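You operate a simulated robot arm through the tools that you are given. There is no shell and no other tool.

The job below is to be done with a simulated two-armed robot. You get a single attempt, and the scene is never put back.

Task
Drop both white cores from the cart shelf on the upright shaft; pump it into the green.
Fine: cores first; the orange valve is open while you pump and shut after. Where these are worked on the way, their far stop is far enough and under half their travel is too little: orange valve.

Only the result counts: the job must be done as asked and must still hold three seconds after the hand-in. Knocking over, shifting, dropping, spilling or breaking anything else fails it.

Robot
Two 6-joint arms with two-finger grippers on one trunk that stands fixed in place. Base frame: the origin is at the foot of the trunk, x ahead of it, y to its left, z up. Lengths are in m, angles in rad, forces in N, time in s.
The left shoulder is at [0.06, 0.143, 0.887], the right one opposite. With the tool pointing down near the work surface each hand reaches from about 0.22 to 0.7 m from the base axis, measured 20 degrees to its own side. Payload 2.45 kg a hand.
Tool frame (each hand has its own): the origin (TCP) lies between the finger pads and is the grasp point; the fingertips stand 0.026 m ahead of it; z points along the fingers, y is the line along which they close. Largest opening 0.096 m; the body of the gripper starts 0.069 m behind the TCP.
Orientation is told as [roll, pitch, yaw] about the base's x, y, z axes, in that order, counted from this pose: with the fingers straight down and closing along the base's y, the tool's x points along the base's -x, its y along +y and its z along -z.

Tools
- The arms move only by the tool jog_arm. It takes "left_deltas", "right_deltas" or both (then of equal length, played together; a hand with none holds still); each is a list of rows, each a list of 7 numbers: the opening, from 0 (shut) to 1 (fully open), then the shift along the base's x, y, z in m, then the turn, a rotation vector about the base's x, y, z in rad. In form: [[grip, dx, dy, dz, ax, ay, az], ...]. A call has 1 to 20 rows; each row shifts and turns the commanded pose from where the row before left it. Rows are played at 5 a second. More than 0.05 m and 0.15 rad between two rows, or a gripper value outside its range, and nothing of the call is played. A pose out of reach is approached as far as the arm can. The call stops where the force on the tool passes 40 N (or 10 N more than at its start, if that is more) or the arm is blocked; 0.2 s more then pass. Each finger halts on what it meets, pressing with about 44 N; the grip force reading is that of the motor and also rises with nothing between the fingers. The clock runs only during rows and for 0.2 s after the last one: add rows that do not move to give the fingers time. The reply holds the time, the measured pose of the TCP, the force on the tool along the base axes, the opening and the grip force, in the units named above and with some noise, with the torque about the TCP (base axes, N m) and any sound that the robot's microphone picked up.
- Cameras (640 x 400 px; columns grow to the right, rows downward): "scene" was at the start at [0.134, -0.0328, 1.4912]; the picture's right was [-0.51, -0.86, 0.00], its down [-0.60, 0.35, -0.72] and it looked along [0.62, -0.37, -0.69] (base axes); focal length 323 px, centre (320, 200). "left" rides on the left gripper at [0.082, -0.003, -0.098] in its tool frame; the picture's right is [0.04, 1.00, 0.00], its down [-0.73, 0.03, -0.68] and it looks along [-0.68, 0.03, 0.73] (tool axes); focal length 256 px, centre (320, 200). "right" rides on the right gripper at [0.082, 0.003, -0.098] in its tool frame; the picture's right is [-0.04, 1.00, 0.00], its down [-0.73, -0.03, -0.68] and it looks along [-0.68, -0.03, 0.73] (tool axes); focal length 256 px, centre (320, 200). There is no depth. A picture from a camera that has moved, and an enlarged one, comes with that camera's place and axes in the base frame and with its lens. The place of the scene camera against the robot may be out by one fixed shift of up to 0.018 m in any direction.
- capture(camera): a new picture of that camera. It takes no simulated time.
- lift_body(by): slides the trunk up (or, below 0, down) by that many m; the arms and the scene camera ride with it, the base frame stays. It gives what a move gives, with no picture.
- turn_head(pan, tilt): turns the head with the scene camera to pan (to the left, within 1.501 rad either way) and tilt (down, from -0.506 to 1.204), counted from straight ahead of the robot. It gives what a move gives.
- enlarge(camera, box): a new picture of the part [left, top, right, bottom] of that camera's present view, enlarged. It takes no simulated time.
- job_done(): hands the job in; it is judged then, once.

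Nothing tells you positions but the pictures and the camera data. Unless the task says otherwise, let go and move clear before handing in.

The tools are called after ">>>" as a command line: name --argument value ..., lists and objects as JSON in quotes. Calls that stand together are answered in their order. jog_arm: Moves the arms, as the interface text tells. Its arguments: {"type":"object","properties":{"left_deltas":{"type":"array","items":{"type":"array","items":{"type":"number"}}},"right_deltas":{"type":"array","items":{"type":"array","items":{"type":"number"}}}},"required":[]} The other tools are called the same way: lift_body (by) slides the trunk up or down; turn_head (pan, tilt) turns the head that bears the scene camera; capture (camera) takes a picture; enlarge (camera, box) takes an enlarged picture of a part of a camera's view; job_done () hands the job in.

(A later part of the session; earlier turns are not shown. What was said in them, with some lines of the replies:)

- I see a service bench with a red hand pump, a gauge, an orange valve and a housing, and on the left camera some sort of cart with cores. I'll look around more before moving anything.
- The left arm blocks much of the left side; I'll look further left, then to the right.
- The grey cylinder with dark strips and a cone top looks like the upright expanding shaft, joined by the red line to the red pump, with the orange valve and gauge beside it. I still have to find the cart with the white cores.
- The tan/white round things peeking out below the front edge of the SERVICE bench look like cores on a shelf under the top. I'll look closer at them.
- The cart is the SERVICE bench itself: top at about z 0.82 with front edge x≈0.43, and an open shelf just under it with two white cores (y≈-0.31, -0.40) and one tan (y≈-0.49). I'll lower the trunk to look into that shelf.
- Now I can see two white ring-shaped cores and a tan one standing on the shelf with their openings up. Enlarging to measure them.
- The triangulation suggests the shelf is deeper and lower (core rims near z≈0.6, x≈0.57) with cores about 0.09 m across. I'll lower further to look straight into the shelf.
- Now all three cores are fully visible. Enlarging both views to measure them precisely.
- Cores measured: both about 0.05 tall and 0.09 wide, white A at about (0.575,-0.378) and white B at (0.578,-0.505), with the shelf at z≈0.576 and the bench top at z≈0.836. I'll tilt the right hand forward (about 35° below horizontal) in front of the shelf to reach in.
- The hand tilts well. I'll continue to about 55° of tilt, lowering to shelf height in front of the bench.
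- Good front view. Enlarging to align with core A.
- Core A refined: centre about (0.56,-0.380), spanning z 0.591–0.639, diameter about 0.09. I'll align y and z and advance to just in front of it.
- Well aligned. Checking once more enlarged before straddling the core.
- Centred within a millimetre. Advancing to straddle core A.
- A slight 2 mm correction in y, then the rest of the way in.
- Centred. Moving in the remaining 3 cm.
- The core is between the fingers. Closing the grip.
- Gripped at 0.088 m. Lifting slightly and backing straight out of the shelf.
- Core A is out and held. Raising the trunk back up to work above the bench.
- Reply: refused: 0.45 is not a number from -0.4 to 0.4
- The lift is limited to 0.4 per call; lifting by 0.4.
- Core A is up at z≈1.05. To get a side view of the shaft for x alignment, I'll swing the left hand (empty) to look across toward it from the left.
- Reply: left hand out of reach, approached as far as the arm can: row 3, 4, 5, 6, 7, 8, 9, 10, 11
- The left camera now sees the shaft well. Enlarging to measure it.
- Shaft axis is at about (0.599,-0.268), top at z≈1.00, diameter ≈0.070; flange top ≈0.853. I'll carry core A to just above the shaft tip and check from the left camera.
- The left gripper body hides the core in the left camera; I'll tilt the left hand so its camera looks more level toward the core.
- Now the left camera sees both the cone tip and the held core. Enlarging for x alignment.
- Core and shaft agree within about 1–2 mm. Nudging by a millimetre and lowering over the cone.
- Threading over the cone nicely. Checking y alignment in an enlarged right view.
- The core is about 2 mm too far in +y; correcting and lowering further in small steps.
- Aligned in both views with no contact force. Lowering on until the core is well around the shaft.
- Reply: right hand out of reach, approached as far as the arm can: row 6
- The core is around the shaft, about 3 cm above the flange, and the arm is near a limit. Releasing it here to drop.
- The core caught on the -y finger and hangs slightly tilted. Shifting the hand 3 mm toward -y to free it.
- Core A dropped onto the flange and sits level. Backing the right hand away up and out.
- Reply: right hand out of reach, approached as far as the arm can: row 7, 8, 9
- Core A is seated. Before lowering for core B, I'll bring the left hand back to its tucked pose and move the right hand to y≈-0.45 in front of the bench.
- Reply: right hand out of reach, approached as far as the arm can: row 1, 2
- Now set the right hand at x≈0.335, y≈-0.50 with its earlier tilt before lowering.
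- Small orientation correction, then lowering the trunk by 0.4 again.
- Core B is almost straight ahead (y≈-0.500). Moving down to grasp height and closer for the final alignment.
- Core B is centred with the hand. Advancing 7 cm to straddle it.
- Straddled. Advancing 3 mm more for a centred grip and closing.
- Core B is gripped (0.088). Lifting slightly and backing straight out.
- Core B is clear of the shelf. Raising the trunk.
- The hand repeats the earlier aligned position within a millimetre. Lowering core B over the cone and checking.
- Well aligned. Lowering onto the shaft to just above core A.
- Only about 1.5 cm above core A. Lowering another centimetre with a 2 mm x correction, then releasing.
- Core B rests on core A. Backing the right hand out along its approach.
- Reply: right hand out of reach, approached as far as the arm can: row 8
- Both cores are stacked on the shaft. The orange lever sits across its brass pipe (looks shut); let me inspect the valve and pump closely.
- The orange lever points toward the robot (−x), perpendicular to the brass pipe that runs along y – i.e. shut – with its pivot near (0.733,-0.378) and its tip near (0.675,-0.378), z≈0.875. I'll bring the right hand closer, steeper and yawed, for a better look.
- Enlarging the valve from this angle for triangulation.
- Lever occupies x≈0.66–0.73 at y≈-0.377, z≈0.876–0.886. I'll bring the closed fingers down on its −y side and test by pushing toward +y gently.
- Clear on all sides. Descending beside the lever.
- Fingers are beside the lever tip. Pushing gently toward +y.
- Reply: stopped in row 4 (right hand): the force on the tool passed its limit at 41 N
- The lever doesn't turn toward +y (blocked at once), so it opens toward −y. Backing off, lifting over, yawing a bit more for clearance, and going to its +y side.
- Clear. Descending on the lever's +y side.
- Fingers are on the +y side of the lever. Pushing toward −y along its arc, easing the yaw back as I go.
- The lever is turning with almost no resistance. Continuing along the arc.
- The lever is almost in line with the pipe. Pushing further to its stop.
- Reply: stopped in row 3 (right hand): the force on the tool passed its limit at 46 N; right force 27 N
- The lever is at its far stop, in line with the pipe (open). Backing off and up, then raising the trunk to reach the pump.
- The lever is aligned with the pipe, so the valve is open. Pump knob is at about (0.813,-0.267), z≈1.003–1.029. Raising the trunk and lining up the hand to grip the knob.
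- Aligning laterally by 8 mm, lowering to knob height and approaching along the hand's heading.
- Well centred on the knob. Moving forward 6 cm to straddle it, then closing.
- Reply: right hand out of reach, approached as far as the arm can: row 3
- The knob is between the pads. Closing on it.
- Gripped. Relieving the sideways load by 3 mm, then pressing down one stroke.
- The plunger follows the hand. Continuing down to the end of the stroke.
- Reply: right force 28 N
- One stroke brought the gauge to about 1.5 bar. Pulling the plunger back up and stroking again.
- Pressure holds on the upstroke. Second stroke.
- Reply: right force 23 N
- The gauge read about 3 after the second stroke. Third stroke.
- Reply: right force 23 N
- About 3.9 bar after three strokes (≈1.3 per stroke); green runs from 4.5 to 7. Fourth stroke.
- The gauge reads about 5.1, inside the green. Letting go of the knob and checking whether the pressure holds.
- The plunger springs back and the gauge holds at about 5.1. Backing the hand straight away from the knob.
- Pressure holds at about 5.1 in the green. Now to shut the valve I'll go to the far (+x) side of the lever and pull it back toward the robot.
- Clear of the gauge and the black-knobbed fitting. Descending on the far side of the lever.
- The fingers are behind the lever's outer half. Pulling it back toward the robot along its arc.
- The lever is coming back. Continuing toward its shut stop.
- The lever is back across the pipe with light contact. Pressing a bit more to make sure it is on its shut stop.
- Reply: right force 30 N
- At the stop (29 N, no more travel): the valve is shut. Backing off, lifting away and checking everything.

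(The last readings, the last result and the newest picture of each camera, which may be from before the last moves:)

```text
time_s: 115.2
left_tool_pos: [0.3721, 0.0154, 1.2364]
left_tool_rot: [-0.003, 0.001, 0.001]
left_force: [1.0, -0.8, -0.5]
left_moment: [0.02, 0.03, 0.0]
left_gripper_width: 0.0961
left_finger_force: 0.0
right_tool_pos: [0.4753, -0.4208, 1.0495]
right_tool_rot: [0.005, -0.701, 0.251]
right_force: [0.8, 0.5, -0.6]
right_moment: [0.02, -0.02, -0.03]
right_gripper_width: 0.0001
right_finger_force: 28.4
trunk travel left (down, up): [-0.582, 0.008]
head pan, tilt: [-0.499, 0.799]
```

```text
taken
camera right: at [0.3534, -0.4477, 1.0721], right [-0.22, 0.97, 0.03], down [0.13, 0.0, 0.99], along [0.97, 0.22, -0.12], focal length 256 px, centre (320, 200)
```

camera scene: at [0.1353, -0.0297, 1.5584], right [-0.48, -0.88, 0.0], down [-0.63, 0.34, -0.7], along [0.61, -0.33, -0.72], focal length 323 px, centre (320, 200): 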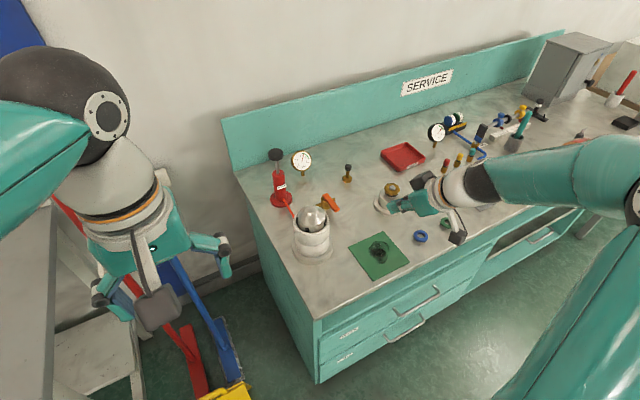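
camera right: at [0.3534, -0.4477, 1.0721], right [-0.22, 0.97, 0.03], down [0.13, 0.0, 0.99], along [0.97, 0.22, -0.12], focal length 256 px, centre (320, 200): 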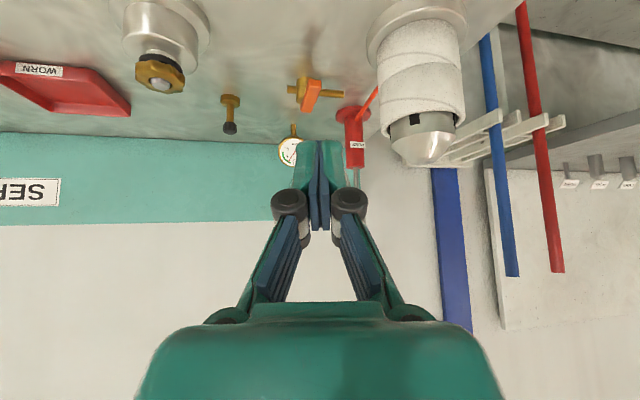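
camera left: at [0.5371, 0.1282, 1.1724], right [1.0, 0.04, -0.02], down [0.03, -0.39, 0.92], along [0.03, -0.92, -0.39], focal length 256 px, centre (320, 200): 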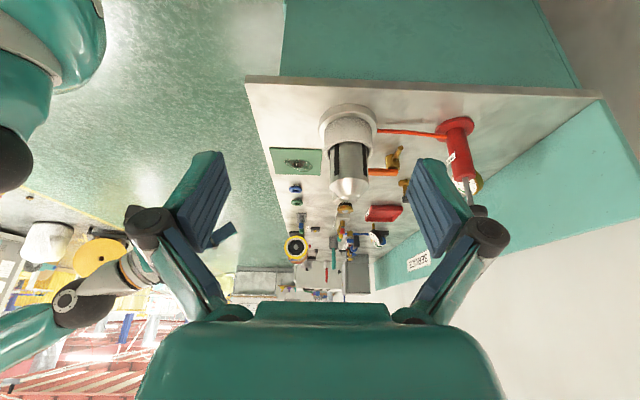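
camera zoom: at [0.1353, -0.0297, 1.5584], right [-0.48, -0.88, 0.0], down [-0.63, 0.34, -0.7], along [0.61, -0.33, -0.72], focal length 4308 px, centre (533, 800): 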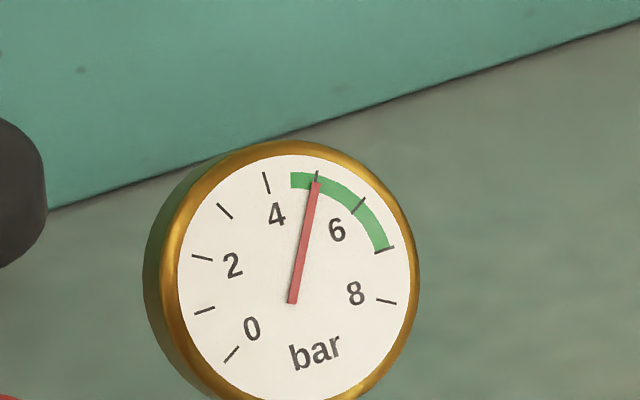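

The gauge reads about 5 in the green, the valve is shut, and both cores are on the shaft. I'll move the hand fully clear, wait a few seconds, and confirm the pressure holds and the cores sit flush.

>>> jog_arm --right_deltas '[[0, -0.04, -0.02, 0.02, 0, 0, 0], [0, -0.03, -0.02, 0.02, 0, 0, 0], [0, 0, 0, 0, 0, 0, 0], [0, 0, 0, 0, 0, 0, 0], [0, 0, 0, 0, 0, 0, 0], [0, 0, 0, 0, 0, 0, 0], [0, 0, 0, 0, 0, 0, 0], [0, 0, 0, 0, 0, 0, 0], [0, 0, 0, 0, 0, 0, 0], [0, 0, 0, 0, 0, 0, 0], [0, 0, 0, 0, 0, 0, 0], [0, 0, 0, 0, 0, 0, 0], [0, 0, 0, 0, 0, 0, 0], [0, 0, 0, 0, 0, 0, 0], [0, 0, 0, 0, 0, 0, 0], [0, 0, 0, 0, 0, 0, 0], [0, 0, 0, 0, 0, 0, 0], [0, 0, 0, 0, 0, 0, 0], [0, 0, 0, 0, 0, 0, 0], [0, 0, 0, 0, 0, 0, 0]]'

>>> enlarge --camera "scene" --box '[280, 140, 328, 170]'

>>> enlarge --camera "scene" --box '[270, 180, 366, 270]'

>>> enlarge --camera "right" --box '[260, 0, 500, 180]'

>>> capture --camera "scene"

```text
time_s: 119.4
left_tool_pos: [0.3717, 0.0146, 1.2373]
left_tool_rot: [0.0, -0.002, -0.002]
left_force: [0.1, -0.4, 0.1]
left_moment: [-0.01, -0.01, 0.0]
left_gripper_width: 0.0957
left_finger_force: 0.0
right_tool_pos: [0.4047, -0.4607, 1.0877]
right_tool_rot: [0.004, -0.699, 0.249]
right_force: [-0.5, 0.0, -0.2]
right_moment: [0.0, -0.04, -0.02]
right_gripper_width: 0.0
right_finger_force: 28.3
trunk travel left (down, up): [-0.582, 0.008]
head pan, tilt: [-0.499, 0.799]
```

```text
13.33 times, centred on (304, 155) of scene
camera zoom: at [0.1341, -0.0297, 1.5585], right [-0.48, -0.88, 0.0], down [-0.63, 0.34, -0.7], along [0.61, -0.33, -0.72], focal length 4308 px, centre (533, 800)
```

zoom: 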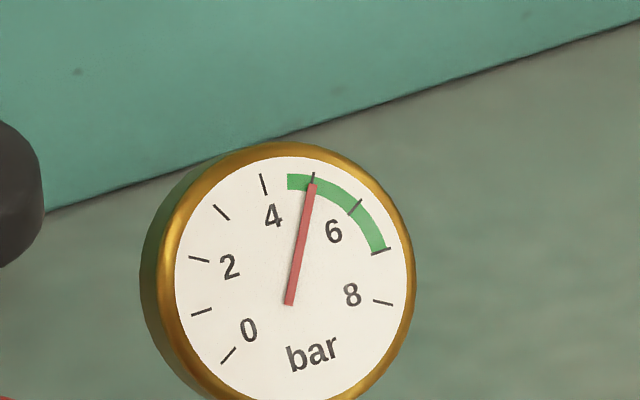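

```text
4.44 times, centred on (318, 225) of scene
camera zoom: at [0.1341, -0.0297, 1.5585], right [-0.48, -0.88, 0.0], down [-0.63, 0.34, -0.7], along [0.61, -0.33, -0.72], focal length 1436 px, centre (329, 89)
```

zoom: 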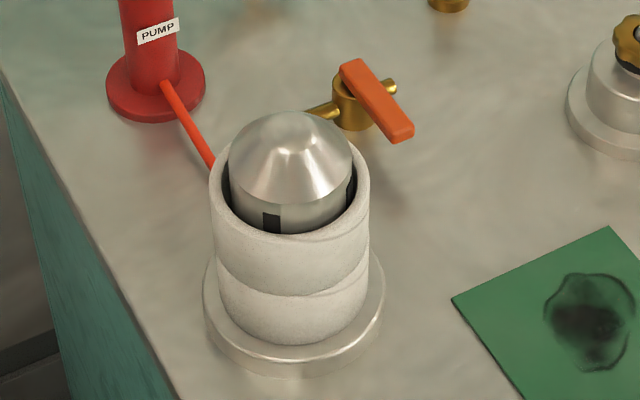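

```text
2.22 times, centred on (380, 90) of right
camera zoom: at [0.2822, -0.489, 1.111], right [-0.22, 0.97, 0.03], down [0.13, 0.0, 0.99], along [0.97, 0.22, -0.12], focal length 569 px, centre (187, 444)
```

zoom: 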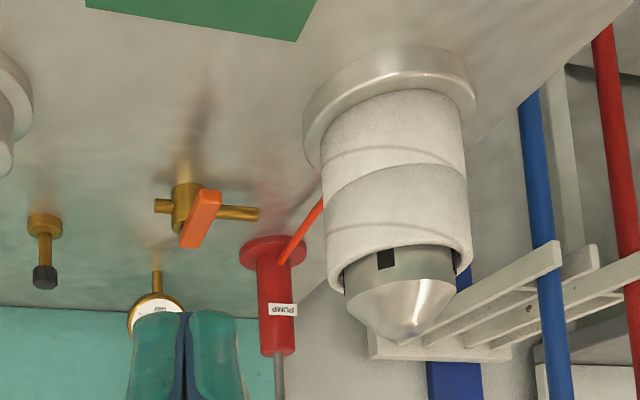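

```text
taken
camera scene: at [0.1341, -0.0297, 1.5585], right [-0.48, -0.88, 0.0], down [-0.63, 0.34, -0.7], along [0.61, -0.33, -0.72], focal length 323 px, centre (320, 200)
```

scene: 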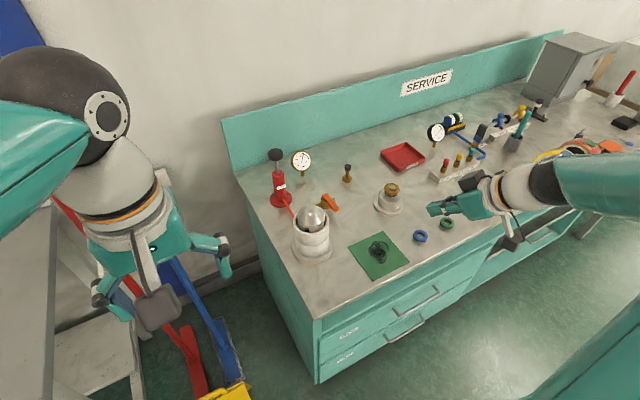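

Pressure holds steady at about 5 bar in the green. The lever is back across the pipe (shut), both white cores are stacked on the shaft, nothing else has moved, and both hands are clear, so I'm handing in.

>>> job_done

```text
The job is handed in.
```

I put both white cores on the upright shaft and pumped it to about 5 bar. The green band on the gauge runs from about 4.5 to 7.

- **Order:** the cores went on first. I then opened the orange valve to its far stop, gave the pump four strokes, and shut the valve back to its stop.
- **Holding:** the gauge stayed at about 5 for four seconds after shutting, before I handed in.
- **Cores:** the lower core sits on the shaft's base flange and the upper core rests on it. The first core caught briefly on a finger as I let go, then dropped level onto the flange.
- **Surroundings:** the tan core stays on the shelf. I saw nothing else shifted or knocked over. Both hands are clear.

The result of the hand-in check was not reported back to me.
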